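You operate a simulated robot arm through the tools that you are given. There is no shell and no other tool. Be economical: measure what you need, move in short steps, check, and stop when the job is done.

You are at the controls of a simulated two-armed robot. One attempt, no reset.

JOB
Pick up the carton labelled "bearings" from the workbench top with one hand, pass it to the other hand and put it on the shelf under the workbench. Set down upright: carton.
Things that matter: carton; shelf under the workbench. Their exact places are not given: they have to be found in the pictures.

Only the result counts: the job must be done as asked and must still hold three seconds after the hand-in. Knocking over, shifting, dropping, spilling or breaking anything else fails it.

ROBOT AND FRAMES
Two 7-joint arms with two-finger parallel grippers on one trunk, on a base that drives. Base frame: it is fixed to the floor where the robot stands at the start and does not move with it; the origin is under the middle of the robot, x ahead of it, y to its left, z up; the surface under the hand at the start is at about z = 860. Readings come in mm, rad, newtons and seconds.
The left shoulder is at the start at [50, 209, 1196], the right one opposite. With the tool pointing down near the work surface each hand reaches from about 260 to 900 mm from the robot's upright axis, wherever it stands, measured 20 degrees to its own side. Places, roughly: shelf under the workbench [600, -900, 200]. Payload 4.4 kg a hand.
The TCP of each hand is the grasp point between the finger pads, 23 mm short of the fingertips. In the tool frame z runs along the fingers and y along their closing line. Largest opening 94 mm; finger width 38, thickness 10; the body of the gripper, 54 by 96 mm, starts 39 mm behind the TCP.
Orientation is that of the tool frame in the base frame, as a unit quaternion [w, x, y, z]. With the fingers straight down and closing along the base's y, the tool's x points along the base's -x, its y along +y and its z along -z.

CONTROLS
- The arms move only by the tool step_arm. It takes "left_deltas", "right_deltas" or both (then of equal length, played together; a hand with none holds still); each is a list of rows, each a list of 7 numbers: the shift along the base's x, y, z in mm, then the turn, a rotation vector about the base's x, y, z in rad, then the gripper command, from -1 (shut) to 1 (fully open), values between in proportion. In form: [[x, y, z, rx, ry, rz, hand], ...]. A call has 1 to 10 rows; each row shifts and turns the commanded pose from where the row before left it. Rows are played at 5 a second. More than 50 mm and 0.15 rad between two rows, or a gripper value outside its range, and nothing of the call is played. Where a pose cannot be reached the arm comes as near as it can. A force on the tool above 40 N (or 10 N above the force at the start of the call, whichever is more), or a blocked arm, ends the call early, and 0.2 s more pass. The fingers move at their own pace (about 108 mm/s each) and stop on an object; they squeeze with about 43 N. The grip force told is the motor's: it shows also when the fingers shut on nothing. Time passes only in rows, and 0.2 s behind the last, so rows that do not move let the fingers close. The reply holds the time, the measured pose of the TCP, the force on the tool along the base axes, the opening and the grip force, in the units named above and with some noise, with the torque about the TCP (base axes, N m) and any sound that the robot's microphone picked up.
- Cameras (640 x 400 px; columns grow to the right, rows downward): "scene" is now at [145.2, -44, 1365.3]; the picture's right is [-0.57, -0.82, 0.00], its down [-0.47, 0.33, -0.82] and it looks along [0.67, -0.47, -0.57] (base axes); focal length 251 px, centre (320, 200). "left" rides on the left gripper at [86, -16, -74] in its tool frame; the picture's right is [0.18, 0.98, 0.00], its down [-0.58, 0.11, -0.81] and it looks along [-0.79, 0.15, 0.59] (tool axes); focal length 243 px, centre (320, 200). "right" rides on the right gripper at [86, 16, -74] in its tool frame; the picture's right is [-0.18, 0.98, 0.00], its down [-0.58, -0.11, -0.81] and it looks along [-0.79, -0.15, 0.59] (tool axes); focal length 243 px, centre (320, 200).
- snapshot(camera): a new picture of that camera. No time passes.
- slide_trunk(by): slides the trunk up (or, below 0, down) by that many mm; the arms and the scene camera ride with it, the base frame stays. It gives what a move gives, with no picture.
- steer(legs): drives the robot by 1 to 6 legs, each [ahead, left, turn to the left] in mm, mm and rad, along the robot's own axes; the way and the turn of a leg run together, so that a leg with both is an arc; at most 1500 mm and 3.142 rad a leg. The arms and the cameras ride along, it lands a little off, and it stops where it bumps. It gives what a move gives.
- turn_head(pan, tilt): turns the head with the scene camera to pan (to the left, within 1.396 rad either way) and tilt (down, from -0.506 to 1.204), counted from straight ahead of the robot. It gives what a move gives.
- point_at(camera, pixels): for up to 12 pixels [column, row] of the newest picture of that camera ("zoom" is the newest enlarged one), the place [x, y, z] in the base frame of the surface seen there, good to about 2 mm, but the place of the scene camera against the robot may be out by one fixed shift of up to 12 mm in any direction. No time passes.
- enlarge(camera, box): a new picture of the part [left, top, right, bottom] of that camera's present view, enlarged. No time passes.
- hand_in(): hands the job in; it is judged then, once.

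Go step by step. Measure first, check grasps and placings, and put right what went wrong. The budget is 80 turns and 62 pictures, counting those below and the enlarged ones. Unless the task says otherwise, let go and move clear before handing in, and close with one line.

The tools are called after "Call:" as a command line: name --argument value ..., lists and objects as JSON in quotes. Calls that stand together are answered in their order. step_arm: Moves the arms, as the interface text tells. Its arguments: {"type":"object","properties":{"left_deltas":{"type":"array"},"right_deltas":{"type":"array"}},"required":[]} The other tools are called the same way: slide_trunk (by) slides the trunk up or down; steer (legs) drives the base; turn_head (pan, tilt) turns the head that bears the scene camera; snapshot (camera) takes a picture; point_at (camera, pixels) gives the place of the surface under pixels of a picture; enlarge (camera, box) takes an enlarged picture of a part of a camera's view; hand_in () hands the job in.

At the start:

```text
t: 0.0
left_eef_pos: [582.1, -101.5, 1158.0]
left_tool_rot: [0.001, 0.0, 1.0, 0.0]
left_wrist_force: [0.1, 0.3, -0.5]
left_wrist_torque: [0.0, 0.0, 0.0]
left_grip_width: 94.0
left_grasp_force: 0.1
right_eef_pos: [318.4, -465.3, 1104.5]
right_tool_rot: [0.0, 0.0, 1.0, -0.001]
right_wrist_force: [0.4, 0.1, -0.1]
right_wrist_torque: [-0.02, 0.01, 0.01]
right_grip_width: 94.0
right_grasp_force: 0.1
trunk travel left (down, up): [-275.0, 288.0]
robot x, y, heading: [1.3, -2.2, 0.004]
head pan, tilt: [-0.606, 0.613]
```

scene: 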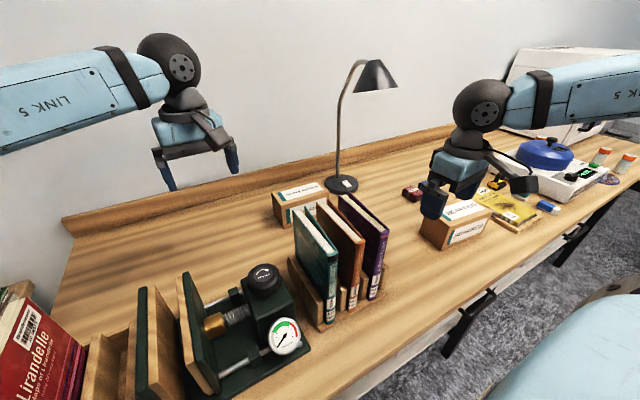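
right: 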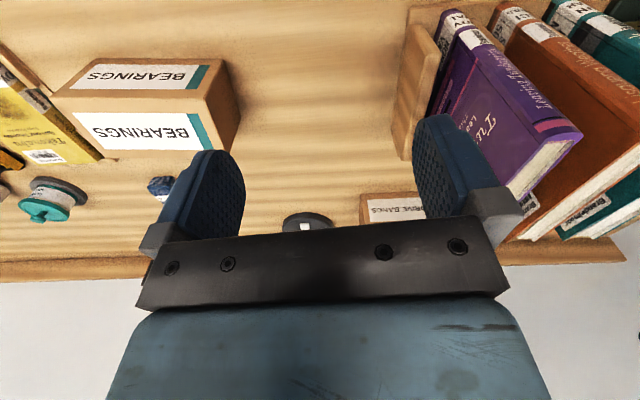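
left: 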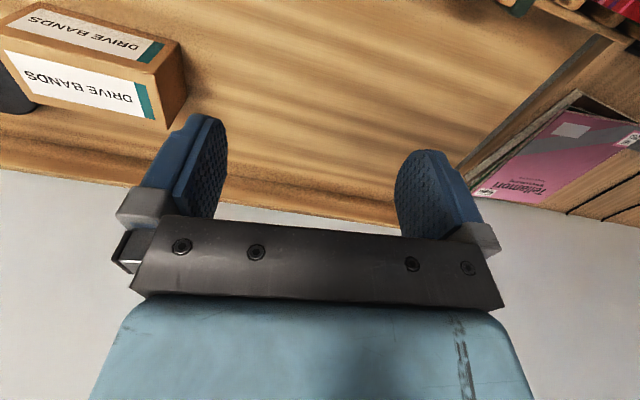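

The right camera shows the BEARINGS carton around (150,100), and in the scene view it is near (455,225). I'll measure its corners and look towards the shelf.

Call:
point_at --camera "right" --pixels '[[55, 94], [205, 96], [92, 60], [220, 62], [72, 148], [205, 145], [238, 118], [130, 75], [130, 130], [270, 130], [410, 130], [30, 130]]'

Call:
enlarge --camera "scene" --box '[380, 140, 640, 300]'

```text
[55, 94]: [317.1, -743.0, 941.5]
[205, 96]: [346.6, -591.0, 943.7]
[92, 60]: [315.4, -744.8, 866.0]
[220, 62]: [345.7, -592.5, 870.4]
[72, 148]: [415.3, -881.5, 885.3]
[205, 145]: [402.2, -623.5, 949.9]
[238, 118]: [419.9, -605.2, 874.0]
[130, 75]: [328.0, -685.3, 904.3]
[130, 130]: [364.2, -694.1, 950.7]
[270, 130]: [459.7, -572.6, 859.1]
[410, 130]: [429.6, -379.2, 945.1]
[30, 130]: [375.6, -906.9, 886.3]
```

```text
2.46 times, centred on (510, 220) of scene
```

zoom: 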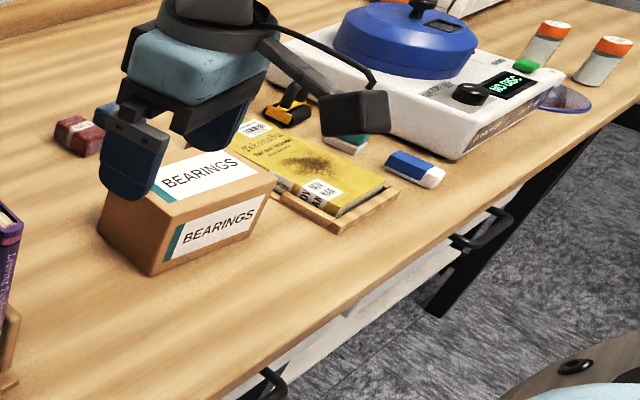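

The carton is roughly 155 x 75 x 90 mm, its long side almost along y. Next I'll turn the head down and right to see the shelf under the bench.

Call:
turn_head --pan -1.1 --tilt 0.9

Call:
snapshot --camera "scene"

```text
t: 0.9
left_eef_pos: [580.0, -103.3, 1159.0]
left_tool_rot: [0.0, 0.0, 1.0, 0.0]
left_wrist_force: [-1.2, 0.1, 0.0]
left_wrist_torque: [-0.04, 0.0, 0.0]
left_grip_width: 93.8
left_grasp_force: 0.1
right_eef_pos: [319.1, -467.6, 1104.1]
right_tool_rot: [0.0, 0.0, 1.0, 0.0]
right_wrist_force: [-0.3, 0.1, 0.6]
right_wrist_torque: [0.0, -0.01, 0.0]
right_grip_width: 94.1
right_grasp_force: 0.1
trunk travel left (down, up): [-275.0, 288.0]
robot x, y, heading: [-0.7, 1.7, 0.0]
head pan, tilt: [-1.1, 0.901]
```

```text
57 pictures are left
```

scene: 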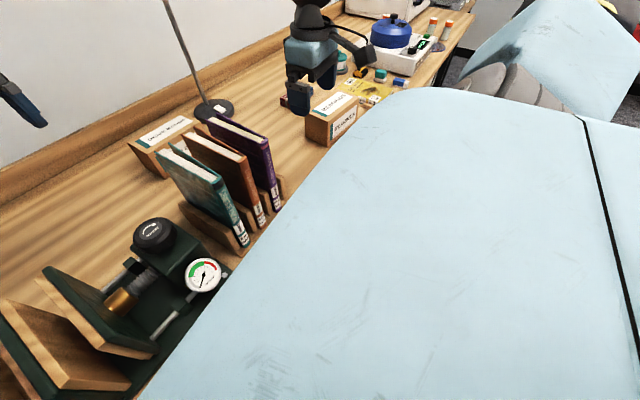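

The arm blocks this view. I'll back the robot off (arms are high and clear) to see the shelf under the bench.

Call:
steer --legs '[[-700, 0, 0]]'

Call:
turn_head --pan -0.65 --tilt 0.6

Call:
snapshot --camera "scene"

```text
t: 4.2
left_eef_pos: [-22.5, -108.4, 1159.8]
left_tool_rot: [0.001, 0.001, 1.0, 0.001]
left_wrist_force: [0.1, 0.0, 0.1]
left_wrist_torque: [0.02, 0.02, 0.01]
left_grip_width: 94.0
left_grasp_force: 0.1
right_eef_pos: [-287.9, -471.5, 1104.4]
right_tool_rot: [0.0, 0.002, 1.0, 0.001]
right_wrist_force: [0.7, 0.0, 0.2]
right_wrist_torque: [0.03, 0.03, -0.01]
right_grip_width: 94.1
right_grasp_force: 0.0
trunk travel left (down, up): [-275.0, 288.0]
robot x, y, heading: [-602.0, -2.8, -0.003]
head pan, tilt: [-1.1, 0.901]
stopped in leg 1: the robot was blocked; the commanded pose is now the measured one
```

```text
t: 5.1
left_eef_pos: [-21.4, -108.4, 1159.1]
left_tool_rot: [-0.001, 0.001, 1.0, 0.0]
left_wrist_force: [0.1, 0.8, 0.3]
left_wrist_torque: [0.04, 0.0, -0.02]
left_grip_width: 94.0
left_grasp_force: 0.0
right_eef_pos: [-285.5, -471.5, 1104.6]
right_tool_rot: [0.001, 0.001, 1.0, 0.0]
right_wrist_force: [-0.2, -1.1, 0.4]
right_wrist_torque: [-0.03, 0.02, -0.01]
right_grip_width: 94.0
right_grasp_force: 0.0
trunk travel left (down, up): [-275.0, 288.0]
robot x, y, heading: [-604.4, -5.7, -0.005]
head pan, tilt: [-0.649, 0.6]
```

```text
56 pictures are left
```

scene: 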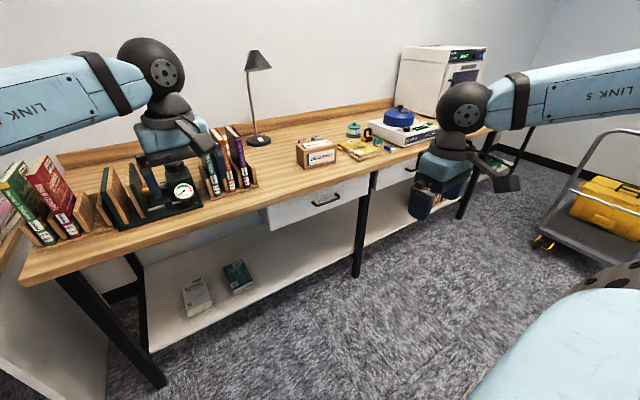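

The shelf is visible, white, with two cartons on it around (195,297) and (238,277), and drawers under the bench top. The base bumped at x=-602, so I won't go back that far again. Measuring shelf and bench geometry.

Call:
point_at --camera "scene" --pixels '[[160, 349], [250, 305], [345, 264], [300, 260], [280, 240], [220, 258], [265, 212], [271, 232], [369, 192], [358, 270], [400, 225], [322, 203]]'

Call:
point_at --camera "scene" --pixels '[[150, 270], [195, 280], [187, 316], [212, 306], [238, 292], [250, 285], [245, 262], [225, 265], [360, 205], [300, 205], [100, 320], [330, 235]]'

Call:
enlarge --camera "scene" --box '[120, 180, 480, 380]'

```text
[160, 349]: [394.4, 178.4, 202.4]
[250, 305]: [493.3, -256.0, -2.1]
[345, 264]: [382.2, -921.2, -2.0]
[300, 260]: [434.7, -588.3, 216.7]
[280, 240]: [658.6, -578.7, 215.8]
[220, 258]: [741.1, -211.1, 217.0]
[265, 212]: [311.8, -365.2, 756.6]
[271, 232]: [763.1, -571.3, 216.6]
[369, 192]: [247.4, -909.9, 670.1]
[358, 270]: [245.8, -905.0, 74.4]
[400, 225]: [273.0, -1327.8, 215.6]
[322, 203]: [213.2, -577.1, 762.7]
```

```text
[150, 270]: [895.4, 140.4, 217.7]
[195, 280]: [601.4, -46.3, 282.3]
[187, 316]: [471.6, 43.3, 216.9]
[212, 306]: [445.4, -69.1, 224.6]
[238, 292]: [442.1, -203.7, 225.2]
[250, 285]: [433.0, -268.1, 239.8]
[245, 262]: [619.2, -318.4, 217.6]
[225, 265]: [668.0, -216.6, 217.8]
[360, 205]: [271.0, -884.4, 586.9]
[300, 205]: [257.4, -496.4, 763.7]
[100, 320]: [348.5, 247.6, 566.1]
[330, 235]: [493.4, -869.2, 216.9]
```

```text
1.78 times, centred on (300, 280) of scene
```

zoom: 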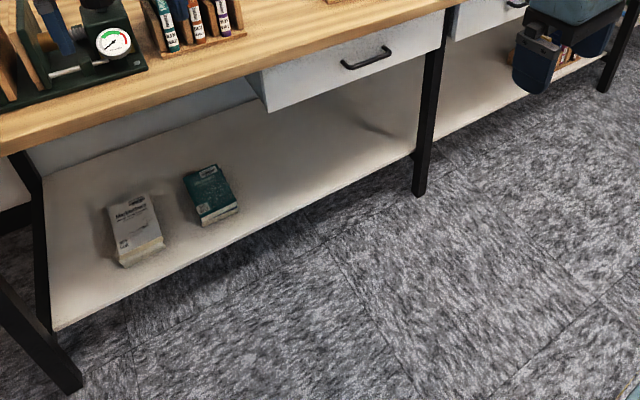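

The shelf surface is at z≈217, front edge x≈394, with free space around y=-450..-800 (pixel (300,260)) under a drawer. Plan: the right hand picks from above at the -y end, the left takes the +y end leaning in from the left, then places it pointing forward. First I'll retract the left hand and turn the right one to the carton's axis.

Call:
step_arm --left_deltas '[[-20, 35, 0, 0, 0, 0, 1], [-20, 35, 0, 0, 0, 0, 1], [-20, 35, 0, 0, 0, 0, 1], [-20, 35, 0, 0, 0, 0, 1], [-20, 35, 0, 0, 0, 0, 1], [-20, 35, 0, 0, 0, 0, 1], [-20, 35, 0, 0, 0, 0, 1], [-20, 35, 0, 0, 0, 0, 1], [-10, 20, 0, 0, 0, 0, 1], [0, 0, 0, 0, 0, 0, 1]]' --right_deltas '[[0, 10, 5, 0, 0, 0.1377, 1], [0, 10, 5, 0, 0, 0.1377, 1], [0, 10, 5, 0, 0, 0.1377, 1], [0, 10, 5, 0, 0, 0.1377, 1], [0, 10, 5, 0, 0, 0.1377, 1], [0, 10, 5, 0, 0, 0.1377, 1], [0, 10, 5, 0, 0, 0.1377, 1], [0, 10, 5, 0, 0, 0.1377, 1], [0, 10, 5, 0, 0, 0.1377, 1], [0, 10, 5, 0, 0, 0.1377, 1]]'

Call:
point_at --camera "scene" --pixels '[[256, 60], [258, 140], [237, 128], [209, 134], [480, 50], [400, 110], [305, 165], [305, 150], [372, 150], [229, 210]]'

```text
t: 7.3
left_eef_pos: [-191.9, 193.0, 1156.6]
left_tool_rot: [0.0, 0.001, 1.0, -0.001]
left_wrist_force: [0.0, -0.2, 0.4]
left_wrist_torque: [-0.02, -0.04, 0.0]
left_grip_width: 94.2
left_grasp_force: 0.0
right_eef_pos: [-290.2, -284.7, 1168.3]
right_tool_rot: [0.0, -0.635, 0.772, -0.001]
right_wrist_force: [0.3, -0.1, -0.3]
right_wrist_torque: [-0.01, 0.01, -0.01]
right_grip_width: 94.2
right_grasp_force: 0.2
right hand out of reach, approached as far as the arm can: row 7, 8, 9, 10
trunk travel left (down, up): [-275.0, 288.0]
robot x, y, heading: [-603.7, -3.8, -0.001]
head pan, tilt: [-0.649, 0.6]
```

```text
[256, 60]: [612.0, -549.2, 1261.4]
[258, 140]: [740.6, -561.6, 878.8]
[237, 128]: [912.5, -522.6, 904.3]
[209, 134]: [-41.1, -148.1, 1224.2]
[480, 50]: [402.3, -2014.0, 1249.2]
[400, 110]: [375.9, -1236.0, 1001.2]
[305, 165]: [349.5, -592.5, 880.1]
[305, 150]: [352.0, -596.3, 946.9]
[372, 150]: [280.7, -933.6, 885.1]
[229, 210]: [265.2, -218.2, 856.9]
```

Orientation was reached, but the position was limited that close to the body. I'll move the right hand outward to see whether it's reachable there.

Call:
step_arm --right_deltas '[[25, -30, 0, 0, 0, 0, 1], [25, -30, 0, 0, 0, 0, 1], [25, -30, 0, 0, 0, 0, 1], [25, -30, 0, 0, 0, 0, 1], [0, 0, 0, 0, 0, 0, 1]]'

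```text
t: 8.5
left_eef_pos: [-191.2, 191.6, 1156.6]
left_tool_rot: [0.0, 0.001, 1.0, 0.001]
left_wrist_force: [-0.2, -0.1, 0.9]
left_wrist_torque: [0.02, 0.04, -0.02]
left_grip_width: 94.0
left_grasp_force: 0.2
right_eef_pos: [-284.2, -284.7, 1171.4]
right_tool_rot: [0.0, -0.634, 0.774, -0.001]
right_wrist_force: [0.0, -0.1, -0.5]
right_wrist_torque: [0.01, -0.01, 0.02]
right_grip_width: 93.9
right_grasp_force: 0.0
right hand out of reach, approached as far as the arm can: row 1, 2, 3, 4
trunk travel left (down, up): [-275.0, 288.0]
robot x, y, heading: [-603.2, -5.6, -0.004]
head pan, tilt: [-0.649, 0.6]
```

Turning this way hits a joint limit, so I'll turn the right hand the other way and test how far it goes.

Call:
step_arm --right_deltas '[[5, -20, -5, 0, 0, -0.15, 1], [5, -20, -5, 0, 0, -0.15, 1], [5, -20, -5, 0, 0, -0.15, 1], [5, -20, -5, 0, 0, -0.15, 1], [5, -20, -5, 0, 0, -0.15, 1], [0, -20, 0, 0, 0, -0.15, 1], [0, 0, 0, 0, 0, -0.15, 1], [0, 0, 0, 0, 0, -0.15, 1], [0, 0, 0, 0, 0, -0.15, 1], [0, 0, 0, 0, 0, -0.15, 1]]'

Call:
step_arm --right_deltas '[[0, 0, 0, 0, 0, -0.15, 1], [0, 0, 0, 0, 0, -0.15, 1], [0, 0, 0, 0, 0, -0.15, 1], [0, 0, 0, 0, 0, -0.15, 1], [0, 0, 0, 0, 0, -0.15, 1], [0, 0, 0, 0, 0, -0.15, 1], [0, 0, 0, 0, 0, -0.15, 1], [0, 0, 0, 0, 0, -0.15, 1], [0, 0, 0, 0, 0, -0.15, 1], [0, 0, 0, 0, 0, -0.15, 1]]'

Call:
step_arm --right_deltas '[[0, 0, 0, 0, 0, -0.15, 1], [0, 0, 0, 0, 0, -0.15, 1], [0, 0, 0, 0, 0, -0.15, 1], [0, 0, 0, 0, 0, -0.15, 1], [0, 0, 0, 0, 0, -0.15, 1], [0, 0, 0, 0, 0, -0.15, 1], [0, 0, 0, 0, 0, -0.15, 1], [0, 0, 0, 0, 0, -0.15, 1], [0, 0, 0, 0, 0, -0.15, 1], [0, 0, 0, 0, 0, -0.15, 1]]'

```text
t: 10.7
left_eef_pos: [-191.9, 192.2, 1156.8]
left_tool_rot: [0.0, 0.002, 1.0, 0.0]
left_wrist_force: [0.7, 0.4, -0.3]
left_wrist_torque: [0.03, 0.01, 0.02]
left_grip_width: 94.1
left_grasp_force: 0.0
right_eef_pos: [-259.8, -404.1, 1147.2]
right_tool_rot: [-0.001, 0.064, 0.998, -0.001]
right_wrist_force: [0.8, 0.4, 1.2]
right_wrist_torque: [-0.01, 0.01, 0.02]
right_grip_width: 94.4
right_grasp_force: 0.1
trunk travel left (down, up): [-275.0, 288.0]
robot x, y, heading: [-598.3, -6.3, -0.008]
head pan, tilt: [-0.649, 0.6]
```

```text
t: 12.9
left_eef_pos: [-192.2, 190.9, 1157.0]
left_tool_rot: [0.0, 0.002, 1.0, 0.0]
left_wrist_force: [0.2, -0.2, -0.6]
left_wrist_torque: [0.0, -0.01, 0.03]
left_grip_width: 94.1
left_grasp_force: 0.0
right_eef_pos: [-260.1, -404.7, 1147.1]
right_tool_rot: [0.0, 0.727, 0.687, 0.0]
right_wrist_force: [-0.6, -0.2, 0.5]
right_wrist_torque: [-0.01, 0.0, -0.01]
right_grip_width: 94.2
right_grasp_force: 0.0
trunk travel left (down, up): [-275.0, 288.0]
robot x, y, heading: [-603.7, -1.8, -0.003]
head pan, tilt: [-0.649, 0.6]
```

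```text
t: 15.1
left_eef_pos: [-191.8, 191.2, 1158.1]
left_tool_rot: [0.0, 0.002, 1.0, 0.0]
left_wrist_force: [0.3, -0.3, -0.6]
left_wrist_torque: [-0.01, -0.01, 0.01]
left_grip_width: 94.0
left_grasp_force: 0.0
right_eef_pos: [-258.8, -404.4, 1148.5]
right_tool_rot: [-0.001, 1.0, 0.009, 0.0]
right_wrist_force: [0.0, 0.3, -0.2]
right_wrist_torque: [0.0, 0.0, 0.03]
right_grip_width: 93.8
right_grasp_force: 0.0
trunk travel left (down, up): [-275.0, 288.0]
robot x, y, heading: [-603.1, -3.8, -0.006]
head pan, tilt: [-0.649, 0.6]
```

The right hand reaches a full half turn this way (rot [0,1,0,0]), so the handover will be with the right hand's camera facing forward. Now I'll set it for picking and drive to the bench.

Call:
step_arm --left_deltas '[[-5, 0, 10, 0, 0, 0, 1], [-5, 0, 10, 0, 0, 0, 1], [-5, 0, 10, 0, 0, 0, 1], [-5, 0, 10, 0, 0, 0, 1], [-5, 0, 10, 0, 0, 0, 1], [-5, 0, 10, 0, 0, 0, 1], [-5, 0, 10, 0, 0, 0, 1], [-5, 0, 10, 0, 0, 0, 1], [-5, 0, 10, 0, 0, 0, 1], [-5, 0, 10, 0, 0, 0, 1]]' --right_deltas '[[0, 0, 0, 0, 0, 0.136, 1], [0, 0, 0, 0, 0, 0.136, 1], [0, 0, 0, 0, 0, 0.136, 1], [0, 0, 0, 0, 0, 0.136, 1], [0, 0, 0, 0, 0, 0.136, 1], [0, 0, 0, 0, 0, 0.136, 1], [0, 0, 0, 0, 0, 0.136, 1], [0, 0, 0, 0, 0, 0.136, 1], [0, 0, 0, 0, 0, 0.136, 1], [0, 0, 0, 0, 0, 0.136, 1]]'

Call:
steer --legs '[[550, -300, 0]]'

Call:
snapshot --camera "right"

```text
t: 17.3
left_eef_pos: [-241.2, 190.4, 1257.2]
left_tool_rot: [0.001, 0.002, 1.0, 0.0]
left_wrist_force: [-0.3, 0.1, -0.3]
left_wrist_torque: [0.0, 0.03, -0.01]
left_grip_width: 93.9
left_grasp_force: 0.0
right_eef_pos: [-259.7, -404.3, 1147.9]
right_tool_rot: [-0.001, 0.771, 0.637, -0.001]
right_wrist_force: [-0.3, -0.2, -0.1]
right_wrist_torque: [-0.02, -0.01, 0.02]
right_grip_width: 93.9
right_grasp_force: 0.0
trunk travel left (down, up): [-275.0, 288.0]
robot x, y, heading: [-601.9, -5.8, -0.004]
head pan, tilt: [-0.649, 0.6]
```

```text
t: 20.8
left_eef_pos: [306.7, -110.9, 1256.2]
left_tool_rot: [0.0, 0.005, 1.0, 0.0]
left_wrist_force: [0.0, 0.4, 0.1]
left_wrist_torque: [0.0, 0.06, 0.01]
left_grip_width: 94.1
left_grasp_force: 0.1
right_eef_pos: [285.4, -706.2, 1145.5]
right_tool_rot: [0.0, 0.773, 0.634, 0.0]
right_wrist_force: [-0.1, -0.2, 0.7]
right_wrist_torque: [0.01, -0.04, 0.0]
right_grip_width: 94.2
right_grasp_force: 0.0
trunk travel left (down, up): [-275.0, 288.0]
robot x, y, heading: [-57.1, -302.8, -0.01]
head pan, tilt: [-0.649, 0.6]
```

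```text
54 pictures are left
```

right: 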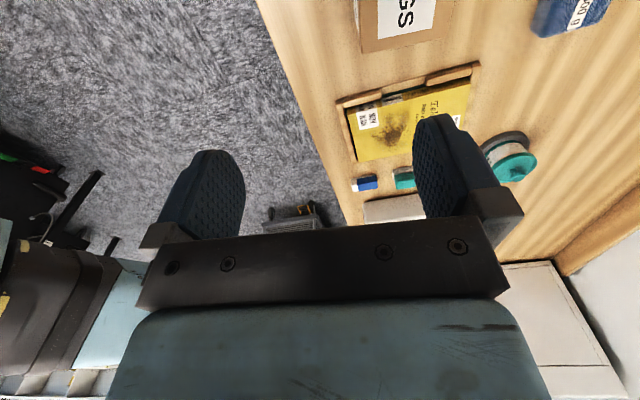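

The carton edge shows at top (400,25). I'll move the right hand above the planned grip point at about (376,-637).

Call:
step_arm --right_deltas '[[30, 23, -10, 0, 0, 0, 1], [30, 23, -10, 0, 0, 0, 1], [31, 23, -10, 0, 0, 0, 1], [0, 0, -35, 0, 0, 0, 1], [0, 0, 0, 0, 0, 0, 1]]'

Call:
snapshot --camera "right"

Call:
snapshot --camera "scene"

```text
t: 22.0
left_eef_pos: [306.5, -110.2, 1257.4]
left_tool_rot: [0.0, 0.005, 1.0, 0.0]
left_wrist_force: [1.1, 0.2, -0.3]
left_wrist_torque: [0.0, 0.02, -0.03]
left_grip_width: 94.0
left_grasp_force: 0.1
right_eef_pos: [377.7, -638.2, 1083.3]
right_tool_rot: [-0.001, 0.773, 0.635, 0.0]
right_wrist_force: [0.5, 0.1, -0.2]
right_wrist_torque: [0.0, 0.04, 0.02]
right_grip_width: 94.0
right_grasp_force: 0.1
trunk travel left (down, up): [-275.0, 288.0]
robot x, y, heading: [-54.1, -303.1, -0.013]
head pan, tilt: [-0.649, 0.6]
```

```text
53 pictures are left
```

right: 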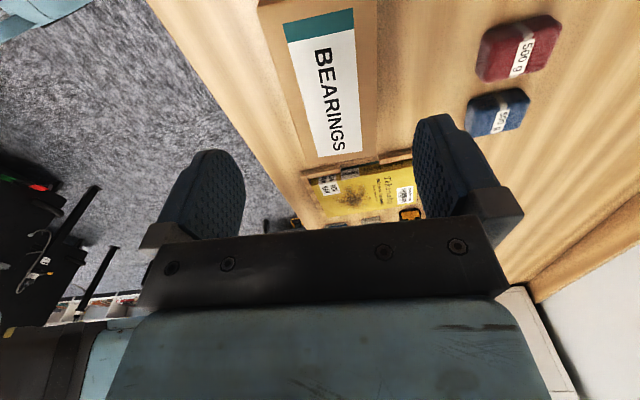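

```text
52 pictures are left
```

scene: 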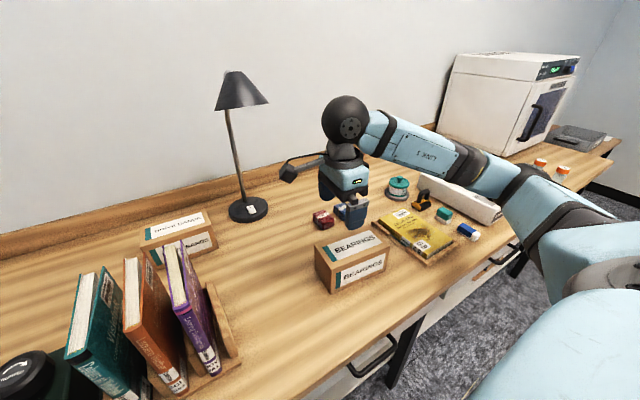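

The carton top is seen from (258,10) to (375,155) in the right camera; measuring its edges precisely.

Call:
point_at --camera "right" --pixels '[[264, 20], [283, 80], [302, 140], [308, 160], [374, 20], [374, 80], [373, 140], [372, 153], [320, 12], [340, 154], [340, 90], [330, 4]]'

Call:
point_at --camera "scene" --pixels '[[317, 248], [334, 267], [386, 250], [369, 232], [333, 291], [350, 250]]'

```text
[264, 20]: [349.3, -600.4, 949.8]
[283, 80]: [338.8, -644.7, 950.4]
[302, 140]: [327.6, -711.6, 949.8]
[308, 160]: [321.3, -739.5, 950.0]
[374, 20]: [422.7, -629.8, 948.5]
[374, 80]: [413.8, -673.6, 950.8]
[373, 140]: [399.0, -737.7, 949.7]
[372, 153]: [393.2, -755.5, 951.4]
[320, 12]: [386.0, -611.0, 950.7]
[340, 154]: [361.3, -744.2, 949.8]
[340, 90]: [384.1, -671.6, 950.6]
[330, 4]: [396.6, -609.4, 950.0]
```

```text
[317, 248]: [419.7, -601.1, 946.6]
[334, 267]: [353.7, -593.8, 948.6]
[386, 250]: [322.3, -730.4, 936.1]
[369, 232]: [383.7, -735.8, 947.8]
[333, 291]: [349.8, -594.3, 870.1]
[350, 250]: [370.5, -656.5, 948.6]
```

The carton's top centre is about (373,-675.5), width ≈79, yaw matches the hand. I'll shift 3 mm and descend to TCP z≈920.

Call:
step_arm --right_deltas '[[2.5, -2, -35, 0, 0, 0, 1], [0, 0, -35, 0, 0, 0, 1], [0, 0, -35, 0, 0, 0, 1], [0, 0, -30, 0, 0, 0, 1], [0, 0, -28, 0, 0, 0, 1], [0, 0, 0, 0, 0, 0, 1]]'

Call:
snapshot --camera "right"

```text
t: 23.4
left_eef_pos: [306.0, -111.2, 1258.4]
left_tool_rot: [0.0, 0.003, 1.0, -0.001]
left_wrist_force: [0.6, 0.0, -0.7]
left_wrist_torque: [0.01, -0.01, 0.0]
left_grip_width: 93.9
left_grasp_force: 0.0
right_eef_pos: [378.6, -639.2, 921.0]
right_tool_rot: [-0.001, 0.773, 0.634, 0.0]
right_wrist_force: [-0.3, 1.0, -0.1]
right_wrist_torque: [-0.03, 0.05, -0.02]
right_grip_width: 94.0
right_grasp_force: 0.0
trunk travel left (down, up): [-275.0, 288.0]
robot x, y, heading: [-56.2, -303.5, -0.012]
head pan, tilt: [-0.649, 0.6]
```

```text
51 pictures are left
```

right: 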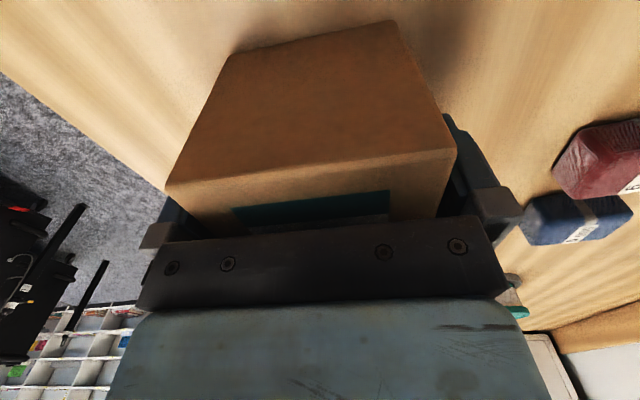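

The fingers straddle the carton (edges at (168,190) and (457,150)). Closing, then a small lift.

Call:
step_arm --right_deltas '[[0, 0, 0, 0, 0, 0, -1], [0, 0, 0, 0, 0, 0, -1], [0, 0, 0, 0, 0, 0, -1], [0, 0, 15, 0, 0, 0, -1], [0, 0, 15, 0, 0, 0, -1], [0, 0, 0, 0, 0, 0, -1], [0, 0, 0, 0, 0, 0, -1]]'

Call:
snapshot --camera "right"

Call:
snapshot --camera "scene"

```text
t: 25.0
left_eef_pos: [306.5, -110.9, 1258.2]
left_tool_rot: [0.0, 0.005, 1.0, 0.0]
left_wrist_force: [0.3, 0.1, -0.1]
left_wrist_torque: [-0.01, 0.04, 0.04]
left_grip_width: 94.2
left_grasp_force: 0.1
right_eef_pos: [379.2, -638.5, 949.6]
right_tool_rot: [-0.001, 0.773, 0.634, 0.0]
right_wrist_force: [-0.2, -0.1, -4.5]
right_wrist_torque: [0.18, -0.05, 0.03]
right_grip_width: 84.6
right_grasp_force: 42.9
trunk travel left (down, up): [-275.0, 288.0]
robot x, y, heading: [-56.9, -307.3, -0.012]
head pan, tilt: [-0.649, 0.6]
```

```text
50 pictures are left
```

right: 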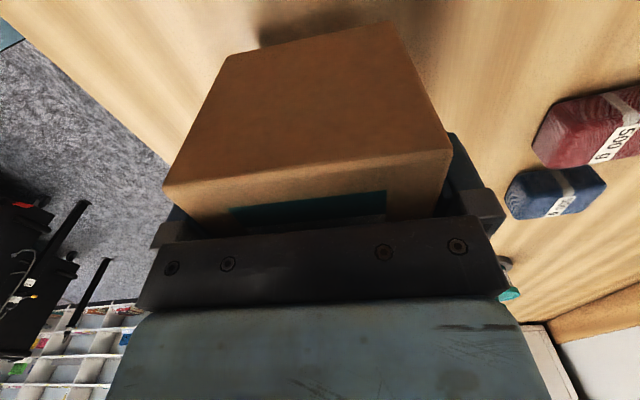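

```text
49 pictures are left
```

scene: 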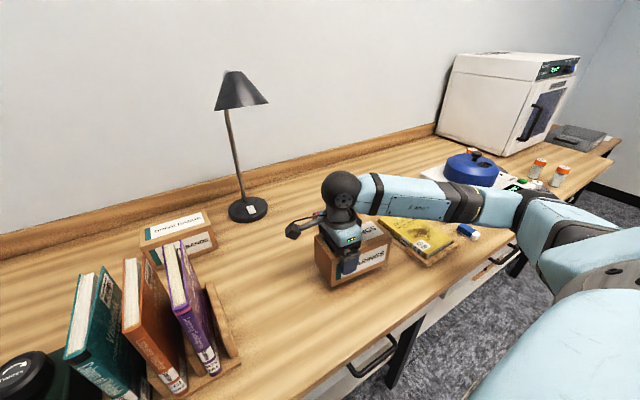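

The carton is held level (4.5 N, opening 84.6). Lifting clear and backing off from the bench.

Call:
step_arm --right_deltas '[[0, 0, 30, 0, 0, 0, -1], [0, 0, 40, 0, 0, 0, -1], [0, 0, 40, 0, 0, 0, -1], [0, 0, 40, 0, 0, 0, -1], [0, 0, 30, 0, 0, 0, -1], [0, 0, 0, 0, 0, 0, -1]]'

Call:
steer --legs '[[-430, 0, 0]]'

Call:
step_arm --right_deltas '[[0, 15, 0, 0, 0, -0.139, -1], [0, 15, 0, 0, 0, -0.139, -1], [0, 15, 0, 0, 0, -0.139, -1], [0, 15, 0, 0, 0, -0.139, -1], [0, 15, 0, 0, 0, -0.139, -1], [0, 15, 0, 0, 0, -0.139, -1], [0, 15, 0, 0, 0, -0.139, -1], [0, 15, 0, 0, 0, -0.139, -1], [0, 15, 0, 0, 0, -0.139, -1], [0, 15, 0, 0, 0, -0.129, -1]]'

```text
t: 26.4
left_eef_pos: [306.2, -110.3, 1258.7]
left_tool_rot: [0.0, 0.005, 1.0, 0.001]
left_wrist_force: [0.7, -0.2, -0.1]
left_wrist_torque: [0.03, -0.01, 0.01]
left_grip_width: 94.2
left_grasp_force: 0.0
right_eef_pos: [379.8, -640.1, 1129.6]
right_tool_rot: [-0.001, 0.774, 0.634, -0.001]
right_wrist_force: [-0.9, -1.1, -4.4]
right_wrist_torque: [0.2, -0.05, -0.01]
right_grip_width: 84.8
right_grasp_force: 43.0
trunk travel left (down, up): [-275.0, 288.0]
robot x, y, heading: [-53.6, -306.8, -0.012]
head pan, tilt: [-0.649, 0.6]
```

```text
t: 29.0
left_eef_pos: [-122.5, -108.4, 1258.8]
left_tool_rot: [0.0, 0.005, 1.0, 0.0]
left_wrist_force: [0.1, 1.0, -0.6]
left_wrist_torque: [0.01, -0.01, -0.01]
left_grip_width: 94.1
left_grasp_force: 0.1
right_eef_pos: [-49.5, -638.2, 1130.4]
right_tool_rot: [-0.002, 0.774, 0.633, -0.001]
right_wrist_force: [0.0, 0.6, -3.8]
right_wrist_torque: [0.14, 0.0, 0.02]
right_grip_width: 84.8
right_grasp_force: 43.3
trunk travel left (down, up): [-275.0, 288.0]
robot x, y, heading: [-483.7, -299.0, -0.009]
head pan, tilt: [-0.649, 0.6]
```

```text
t: 31.2
left_eef_pos: [-121.1, -106.4, 1259.1]
left_tool_rot: [0.001, 0.005, 1.0, 0.0]
left_wrist_force: [-0.7, -0.4, 0.1]
left_wrist_torque: [-0.03, 0.0, 0.0]
left_grip_width: 93.8
left_grasp_force: 0.0
right_eef_pos: [-48.8, -486.5, 1130.3]
right_tool_rot: [0.0, 1.0, -0.006, 0.0]
right_wrist_force: [0.3, 0.3, -4.6]
right_wrist_torque: [0.01, -0.17, 0.0]
right_grip_width: 84.8
right_grasp_force: 42.6
trunk travel left (down, up): [-275.0, 288.0]
robot x, y, heading: [-482.6, -296.5, -0.01]
head pan, tilt: [-0.649, 0.6]
```

The carton now points forward with the right hand on its far end. I'll bring it to centre-front and tilt the left hand 30° for the receiving approach.

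Call:
step_arm --left_deltas '[[5, 0, 0, 0, -0.0524, 0, 1], [5, 0, 0, 0, -0.0524, 0, 1], [5, 0, 0, 0, -0.0524, 0, 1], [5, 0, 0, 0, -0.0524, 0, 1], [5, 0, 0, 0, -0.0524, 0, 1], [5, 0, 0, 0, -0.0524, 0, 1], [5, 0, 0, 0, -0.0524, 0, 1], [5, 0, 0, 0, -0.0524, 0, 1], [5, 0, 0, 0, -0.0524, 0, 1], [5, 0, 0, 0, -0.0524, 0, 1]]' --right_deltas '[[11, 13, 0, 0, 0, 0, -1], [11, 13, 0, 0, 0, 0, -1], [11, 13, 0, 0, 0, 0, -1], [11, 13, 0, 0, 0, 0, -1], [11, 13, 0, 0, 0, 0, -1], [11, 13, 0, 0, 0, 0, -1], [11, 13, 0, 0, 0, 0, -1], [11, 13, 0, 0, 0, 0, -1], [11, 13, 0, 0, 0, 0, -1], [11, 13, 0, 0, 0, 0, -1]]'

Call:
turn_head --pan -0.1 --tilt 0.5

Call:
snapshot --camera "scene"

Call:
snapshot --camera "left"

```text
t: 33.4
left_eef_pos: [-71.6, -106.8, 1257.5]
left_tool_rot: [0.259, 0.004, 0.966, 0.002]
left_wrist_force: [0.2, 1.1, -0.7]
left_wrist_torque: [-0.02, -0.01, 0.01]
left_grip_width: 94.4
left_grasp_force: 0.1
right_eef_pos: [61.2, -355.2, 1130.0]
right_tool_rot: [-0.001, 1.0, -0.003, 0.0]
right_wrist_force: [0.1, -0.1, -3.5]
right_wrist_torque: [-0.04, -0.18, 0.0]
right_grip_width: 85.0
right_grasp_force: 42.3
trunk travel left (down, up): [-275.0, 288.0]
robot x, y, heading: [-482.9, -300.2, -0.011]
head pan, tilt: [-0.649, 0.6]
```

```text
t: 34.4
left_eef_pos: [-71.0, -107.6, 1258.8]
left_tool_rot: [0.259, 0.006, 0.966, 0.0]
left_wrist_force: [-0.2, -0.2, -0.5]
left_wrist_torque: [0.01, 0.01, 0.03]
left_grip_width: 93.9
left_grasp_force: 0.1
right_eef_pos: [60.3, -357.3, 1130.8]
right_tool_rot: [0.0, 1.0, -0.005, 0.0]
right_wrist_force: [0.3, 0.0, -2.8]
right_wrist_torque: [-0.02, -0.17, 0.03]
right_grip_width: 85.1
right_grasp_force: 42.9
trunk travel left (down, up): [-275.0, 288.0]
robot x, y, heading: [-480.5, -301.1, -0.006]
head pan, tilt: [-0.099, 0.499]
```

```text
48 pictures are left
```

scene: 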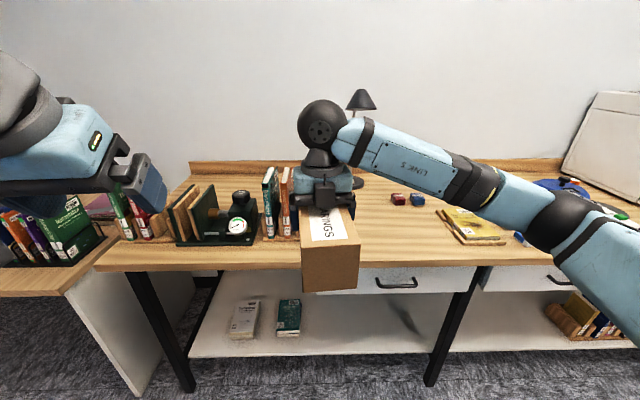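

```text
47 pictures are left
```

left: 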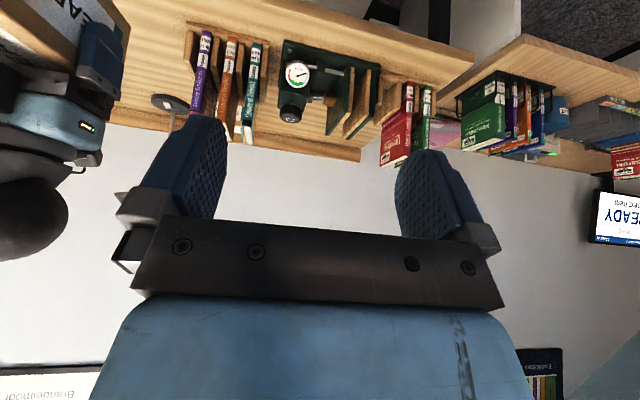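

Right forearm leads away to the right, leaving room behind the carton. Moving the left hand to standby behind and above the carton's near end.

Call:
step_arm --left_deltas '[[0, -31, -1, 0, 0, 0, 1], [0, -31, -1, 0, 0, 0, 1], [0, -31, -1, 0, 0, 0, 1], [0, -31, -1, 0, 0, 0, 1], [0, -31, -1, 0, 0, 0, 1], [0, -31, -1, 0, 0, 0, 1], [0, -31, -1, 0, 0, 0, 1], [0, -32, -1, 0, 0, 0, 1], [0, 0, 0, 0, 0, 0, 1]]'

Call:
snapshot --camera "left"

Call:
snapshot --camera "scene"

```text
t: 36.4
left_eef_pos: [-70.6, -357.3, 1250.8]
left_tool_rot: [0.259, 0.004, 0.966, 0.001]
left_wrist_force: [0.1, -0.5, 0.1]
left_wrist_torque: [0.0, -0.02, -0.04]
left_grip_width: 94.1
left_grasp_force: 0.1
right_eef_pos: [60.5, -356.0, 1130.3]
right_tool_rot: [-0.001, 1.0, -0.004, 0.001]
right_wrist_force: [-0.1, 0.0, -4.8]
right_wrist_torque: [-0.04, -0.14, -0.01]
right_grip_width: 84.9
right_grasp_force: 42.7
trunk travel left (down, up): [-275.0, 288.0]
robot x, y, heading: [-481.6, -300.2, -0.009]
head pan, tilt: [-0.099, 0.499]
```

```text
46 pictures are left
```

left: 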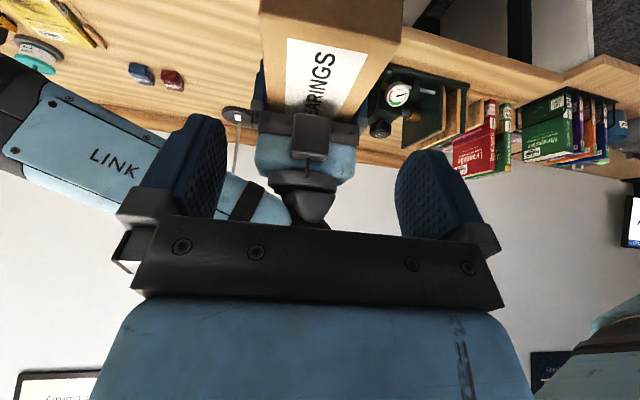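

```text
45 pictures are left
```

scene: 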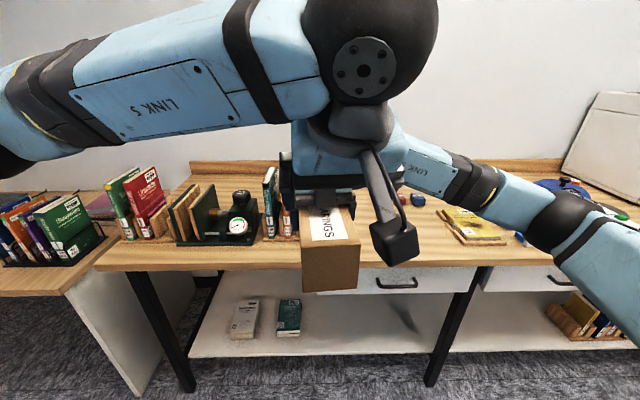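

The left camera sees the carton's top near end (260,15)–(402,40) and the right gripper around (305,140). Measuring alignment.

Call:
point_at --camera "left" --pixels '[[264, 20], [272, 95], [398, 45], [365, 105], [320, 28], [340, 20], [310, 135], [310, 165], [275, 128], [240, 114], [300, 185], [395, 12]]'

Call:
enlarge --camera "left" --box '[200, 0, 440, 240]'

```text
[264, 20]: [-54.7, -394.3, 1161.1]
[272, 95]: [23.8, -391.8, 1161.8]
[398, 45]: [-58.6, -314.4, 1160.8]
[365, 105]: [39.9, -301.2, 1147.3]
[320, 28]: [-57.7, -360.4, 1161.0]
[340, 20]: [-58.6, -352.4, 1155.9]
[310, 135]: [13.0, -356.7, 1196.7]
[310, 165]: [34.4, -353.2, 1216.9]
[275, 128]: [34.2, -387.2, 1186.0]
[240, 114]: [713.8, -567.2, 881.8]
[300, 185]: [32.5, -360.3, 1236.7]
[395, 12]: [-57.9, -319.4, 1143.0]
```

```text
1.67 times, centred on (320, 120) of left
```

zoom: 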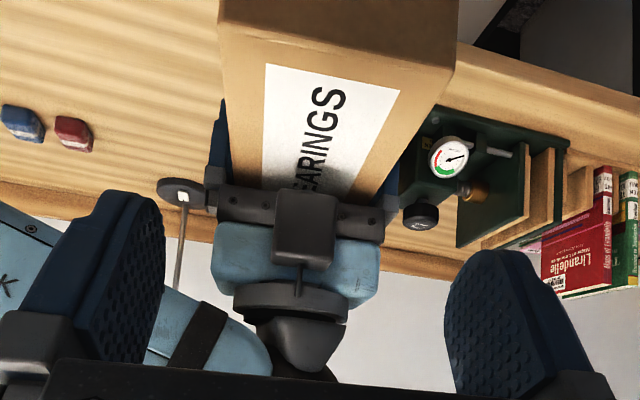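

A block on the right gripper's near side reaches x≈13, so I'll take the carton a bit further back: left TCP at (-30.5,-355,1143). First the offset and half of the approach.

Call:
step_arm --left_deltas '[[-17, 2.3, -10, 0, 0, 0, 1], [12.5, 0, -21.7, 0, 0, 0, 1], [12.5, 0, -21.7, 0, 0, 0, 1], [0, 0, 0, 0, 0, 0, 1]]'

Call:
snapshot --camera "left"

```text
t: 37.4
left_eef_pos: [-63.6, -354.1, 1196.7]
left_tool_rot: [0.259, 0.004, 0.966, 0.002]
left_wrist_force: [0.8, 0.2, 0.3]
left_wrist_torque: [0.0, 0.0, 0.0]
left_grip_width: 93.8
left_grasp_force: 0.1
right_eef_pos: [61.0, -357.2, 1129.6]
right_tool_rot: [0.0, 1.0, -0.004, 0.0]
right_wrist_force: [0.2, 0.8, -4.3]
right_wrist_torque: [0.0, -0.18, -0.02]
right_grip_width: 85.0
right_grasp_force: 43.6
trunk travel left (down, up): [-275.0, 288.0]
robot x, y, heading: [-484.9, -296.0, -0.01]
head pan, tilt: [-0.099, 0.499]
```

```text
43 pictures are left
```

left: 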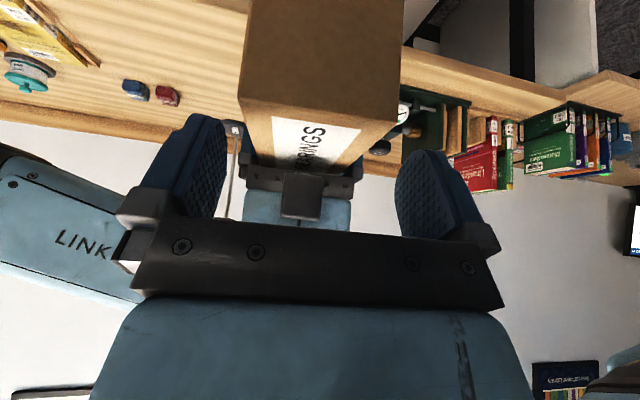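

Aligned by eye; checking the near-face edges at (243,95) and (400,118) numerically.

Call:
point_at --camera "left" --pixels '[[243, 92], [397, 113], [244, 60], [401, 70], [245, 120], [385, 130], [242, 98], [400, 116], [320, 100], [330, 160]]'

```text
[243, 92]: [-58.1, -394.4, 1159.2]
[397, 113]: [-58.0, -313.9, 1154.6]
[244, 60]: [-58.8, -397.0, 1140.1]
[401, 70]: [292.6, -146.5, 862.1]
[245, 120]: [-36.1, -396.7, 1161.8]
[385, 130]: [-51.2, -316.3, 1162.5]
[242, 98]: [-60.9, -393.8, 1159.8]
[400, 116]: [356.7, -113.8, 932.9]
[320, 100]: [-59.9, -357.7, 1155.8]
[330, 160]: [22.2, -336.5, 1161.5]
```

Carton spans y=-397..-313, centre -355, matching the left TCP. Finishing the approach.

Call:
step_arm --left_deltas '[[11, -1, -18, 0, 0, 0, 1], [11, 0, -18, 0, 0, 0, 1], [11, 0, -18, 0, 0, 0, 1], [0, 0, 0, 0, 0, 0, 1]]'

Call:
snapshot --camera "left"

Call:
snapshot --camera "scene"

```text
t: 38.4
left_eef_pos: [-30.1, -355.8, 1143.7]
left_tool_rot: [0.259, 0.006, 0.966, 0.001]
left_wrist_force: [-0.2, 0.2, 0.1]
left_wrist_torque: [0.02, 0.0, -0.01]
left_grip_width: 94.1
left_grasp_force: 0.0
right_eef_pos: [60.6, -356.4, 1129.8]
right_tool_rot: [0.0, 1.0, -0.004, 0.0]
right_wrist_force: [0.1, -0.4, -3.9]
right_wrist_torque: [0.0, -0.16, 0.01]
right_grip_width: 84.9
right_grasp_force: 42.4
trunk travel left (down, up): [-275.0, 288.0]
robot x, y, heading: [-482.8, -301.9, -0.009]
head pan, tilt: [-0.099, 0.499]
```

```text
42 pictures are left
```

left: 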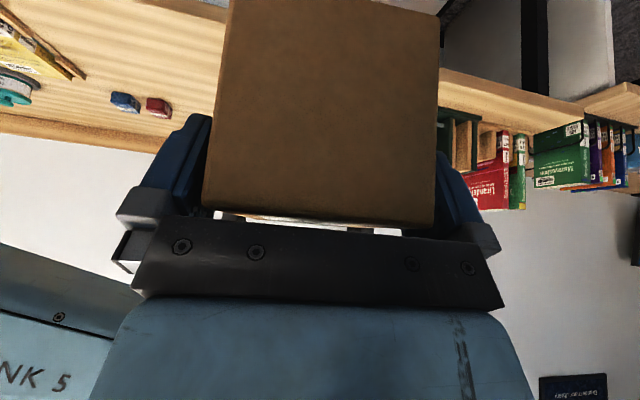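

```text
41 pictures are left
```

scene: 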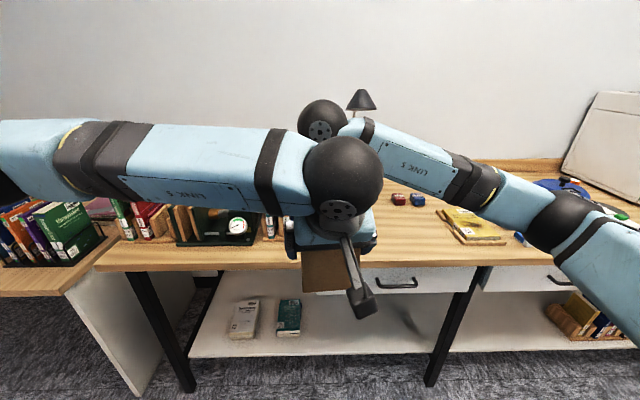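

The left fingers straddle the carton's near end with no contact force. Closing the left hand while the right holds.

Call:
step_arm --left_deltas '[[0, 0, 0, 0, 0, 0, -1], [0, 0, 0, 0, 0, 0, -1], [0, 0, 0, 0, 0, 0, -1], [0, 0, 0, 0, 0, 0, -1]]'

```text
t: 39.4
left_eef_pos: [-30.0, -354.9, 1142.8]
left_tool_rot: [0.259, 0.005, 0.966, 0.0]
left_wrist_force: [1.5, -18.6, -1.4]
left_wrist_torque: [-0.6, -0.18, 0.2]
left_grip_width: 85.3
left_grasp_force: 43.3
right_eef_pos: [62.0, -356.7, 1131.8]
right_tool_rot: [-0.002, 1.0, -0.003, 0.0]
right_wrist_force: [-1.5, 18.2, 1.9]
right_wrist_torque: [0.36, 0.52, -1.88]
right_grip_width: 84.9
right_grasp_force: 43.1
trunk travel left (down, up): [-275.0, 288.0]
robot x, y, heading: [-485.0, -296.8, -0.013]
head pan, tilt: [-0.099, 0.499]
```

Both hands grip (85 mm), with some sideways strain between them. Opening the right hand, then withdrawing it upward.

Call:
step_arm --right_deltas '[[0, 0, 0, 0, 0, 0, 0.2], [0, 0, 0, 0, 0, 0, 1], [0, 0, 0, 0, 0, 0, 1], [0, 0, 0, 0, 0, 0, 1]]'

Call:
snapshot --camera "right"

```text
t: 40.4
left_eef_pos: [-29.6, -354.5, 1142.1]
left_tool_rot: [0.259, 0.005, 0.966, 0.002]
left_wrist_force: [0.2, -0.5, 0.7]
left_wrist_torque: [-0.01, 0.24, 0.01]
left_grip_width: 85.1
left_grasp_force: 42.8
right_eef_pos: [61.2, -356.3, 1130.8]
right_tool_rot: [-0.002, 1.0, -0.004, 0.0]
right_wrist_force: [0.0, -1.5, 0.5]
right_wrist_torque: [-0.02, 0.0, -0.03]
right_grip_width: 93.8
right_grasp_force: 0.0
trunk travel left (down, up): [-275.0, 288.0]
robot x, y, heading: [-487.0, -299.2, -0.017]
head pan, tilt: [-0.099, 0.499]
```

```text
40 pictures are left
```

right: 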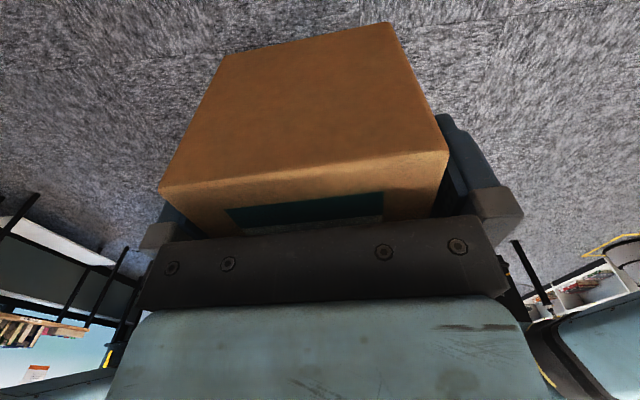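

Right hand is open (93.8 mm). Withdrawing it straight up, gently.

Call:
step_arm --right_deltas '[[0, 0, 15, 0, 0, 0, 1], [0, 0, 20, 0, 0, 0, 1], [0, 0, 25, 0, 0, 0, 1], [0, 0, 30, 0, 0, 0, 1], [10, -30, 20, 0, 0, 0, 1], [10, -40, 10, 0, 0, 0, 1], [0, -45, 0, 0, 0, 0, 1], [0, -45, 0, 0, 0, 0, 1], [0, -45, 0, 0, 0, 0, 1]]'

Call:
snapshot --camera "left"

Call:
snapshot --camera "scene"

```text
t: 42.4
left_eef_pos: [-30.3, -357.1, 1143.1]
left_tool_rot: [0.259, 0.004, 0.966, 0.002]
left_wrist_force: [0.5, -0.2, 0.1]
left_wrist_torque: [0.02, 0.26, 0.0]
left_grip_width: 84.9
left_grasp_force: 43.3
right_eef_pos: [79.7, -564.3, 1252.2]
right_tool_rot: [-0.002, 1.0, -0.004, -0.001]
right_wrist_force: [0.4, -0.5, 0.0]
right_wrist_torque: [0.02, -0.03, -0.03]
right_grip_width: 93.8
right_grasp_force: 0.1
trunk travel left (down, up): [-275.0, 288.0]
robot x, y, heading: [-480.7, -300.8, -0.008]
head pan, tilt: [-0.099, 0.499]
```

```text
39 pictures are left
```

left: 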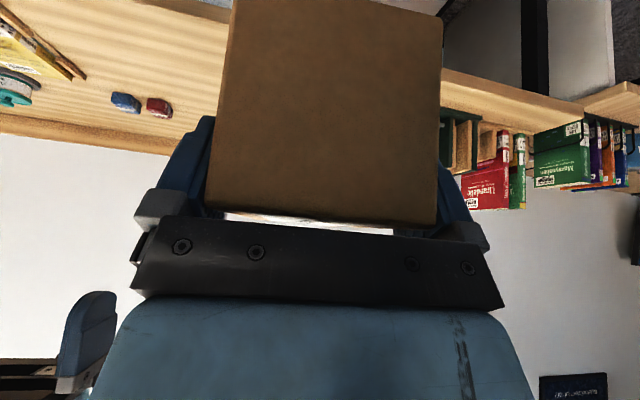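

```text
38 pictures are left
```

scene: 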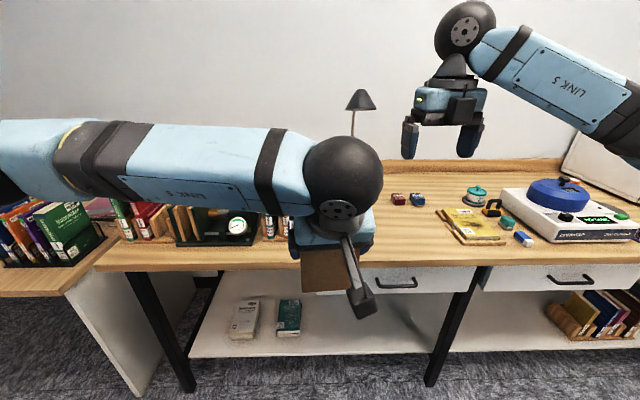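

The handover succeeded: the left hand holds the carton level. Now I'll tuck the right hand back and up, then move the base right and lower the trunk.

Call:
step_arm --right_deltas '[[-20, -10, 20, 0, 0, 0, 1], [-20, -10, 20, 0, 0, 0, 1], [-20, -10, 20, 0, 0, 0, 1], [-20, -10, 20, 0, 0, 0, 1], [-20, -10, 20, 0, 0, 0, 1], [-20, -10, 20, 0, 0, 0, 1], [-20, -10, 20, 0, 0, 0, 1], [-20, -10, 20, 0, 0, 0, 1]]'

Call:
steer --legs '[[0, -240, 0]]'

Call:
slide_trunk --by -270

Call:
snapshot --camera "scene"

```text
t: 44.2
left_eef_pos: [-30.7, -354.9, 1143.5]
left_tool_rot: [0.26, 0.006, 0.966, 0.001]
left_wrist_force: [-0.1, 0.0, -0.2]
left_wrist_torque: [0.02, 0.16, 0.0]
left_grip_width: 84.8
left_grasp_force: 42.7
right_eef_pos: [-80.9, -641.6, 1411.6]
right_tool_rot: [-0.001, 1.0, -0.005, 0.0]
right_wrist_force: [-0.8, -0.2, 0.4]
right_wrist_torque: [-0.01, -0.01, 0.0]
right_grip_width: 94.0
right_grasp_force: 0.1
trunk travel left (down, up): [-275.0, 288.0]
robot x, y, heading: [-480.1, -301.6, -0.009]
head pan, tilt: [-0.099, 0.499]
```

```text
t: 46.9
left_eef_pos: [-32.0, -594.5, 1142.9]
left_tool_rot: [0.258, 0.005, 0.966, 0.001]
left_wrist_force: [0.2, 1.0, -0.4]
left_wrist_torque: [0.01, 0.19, -0.01]
left_grip_width: 84.4
left_grasp_force: 42.6
right_eef_pos: [-82.0, -880.6, 1411.3]
right_tool_rot: [-0.001, 1.0, -0.005, 0.0]
right_wrist_force: [-0.7, 0.0, -0.4]
right_wrist_torque: [-0.03, -0.01, 0.02]
right_grip_width: 94.0
right_grasp_force: 0.0
trunk travel left (down, up): [-275.0, 288.0]
robot x, y, heading: [-487.2, -542.2, -0.015]
head pan, tilt: [-0.099, 0.499]
```

```text
t: 49.6
left_eef_pos: [-32.2, -595.5, 871.0]
left_tool_rot: [0.259, 0.004, 0.966, 0.001]
left_wrist_force: [-0.5, -0.1, -0.4]
left_wrist_torque: [0.01, 0.17, 0.02]
left_grip_width: 84.7
left_grasp_force: 42.9
right_eef_pos: [-81.0, -881.0, 1141.2]
right_tool_rot: [-0.001, 1.0, -0.004, 0.0]
right_wrist_force: [0.3, -0.1, -0.4]
right_wrist_torque: [0.0, 0.04, -0.01]
right_grip_width: 94.0
right_grasp_force: 0.0
trunk travel left (down, up): [-5.0, 558.0]
robot x, y, heading: [-484.9, -540.9, -0.013]
head pan, tilt: [-0.099, 0.499]
```

```text
37 pictures are left
```

scene: 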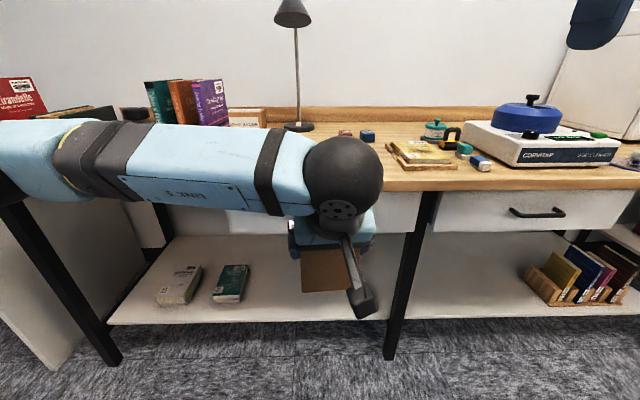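

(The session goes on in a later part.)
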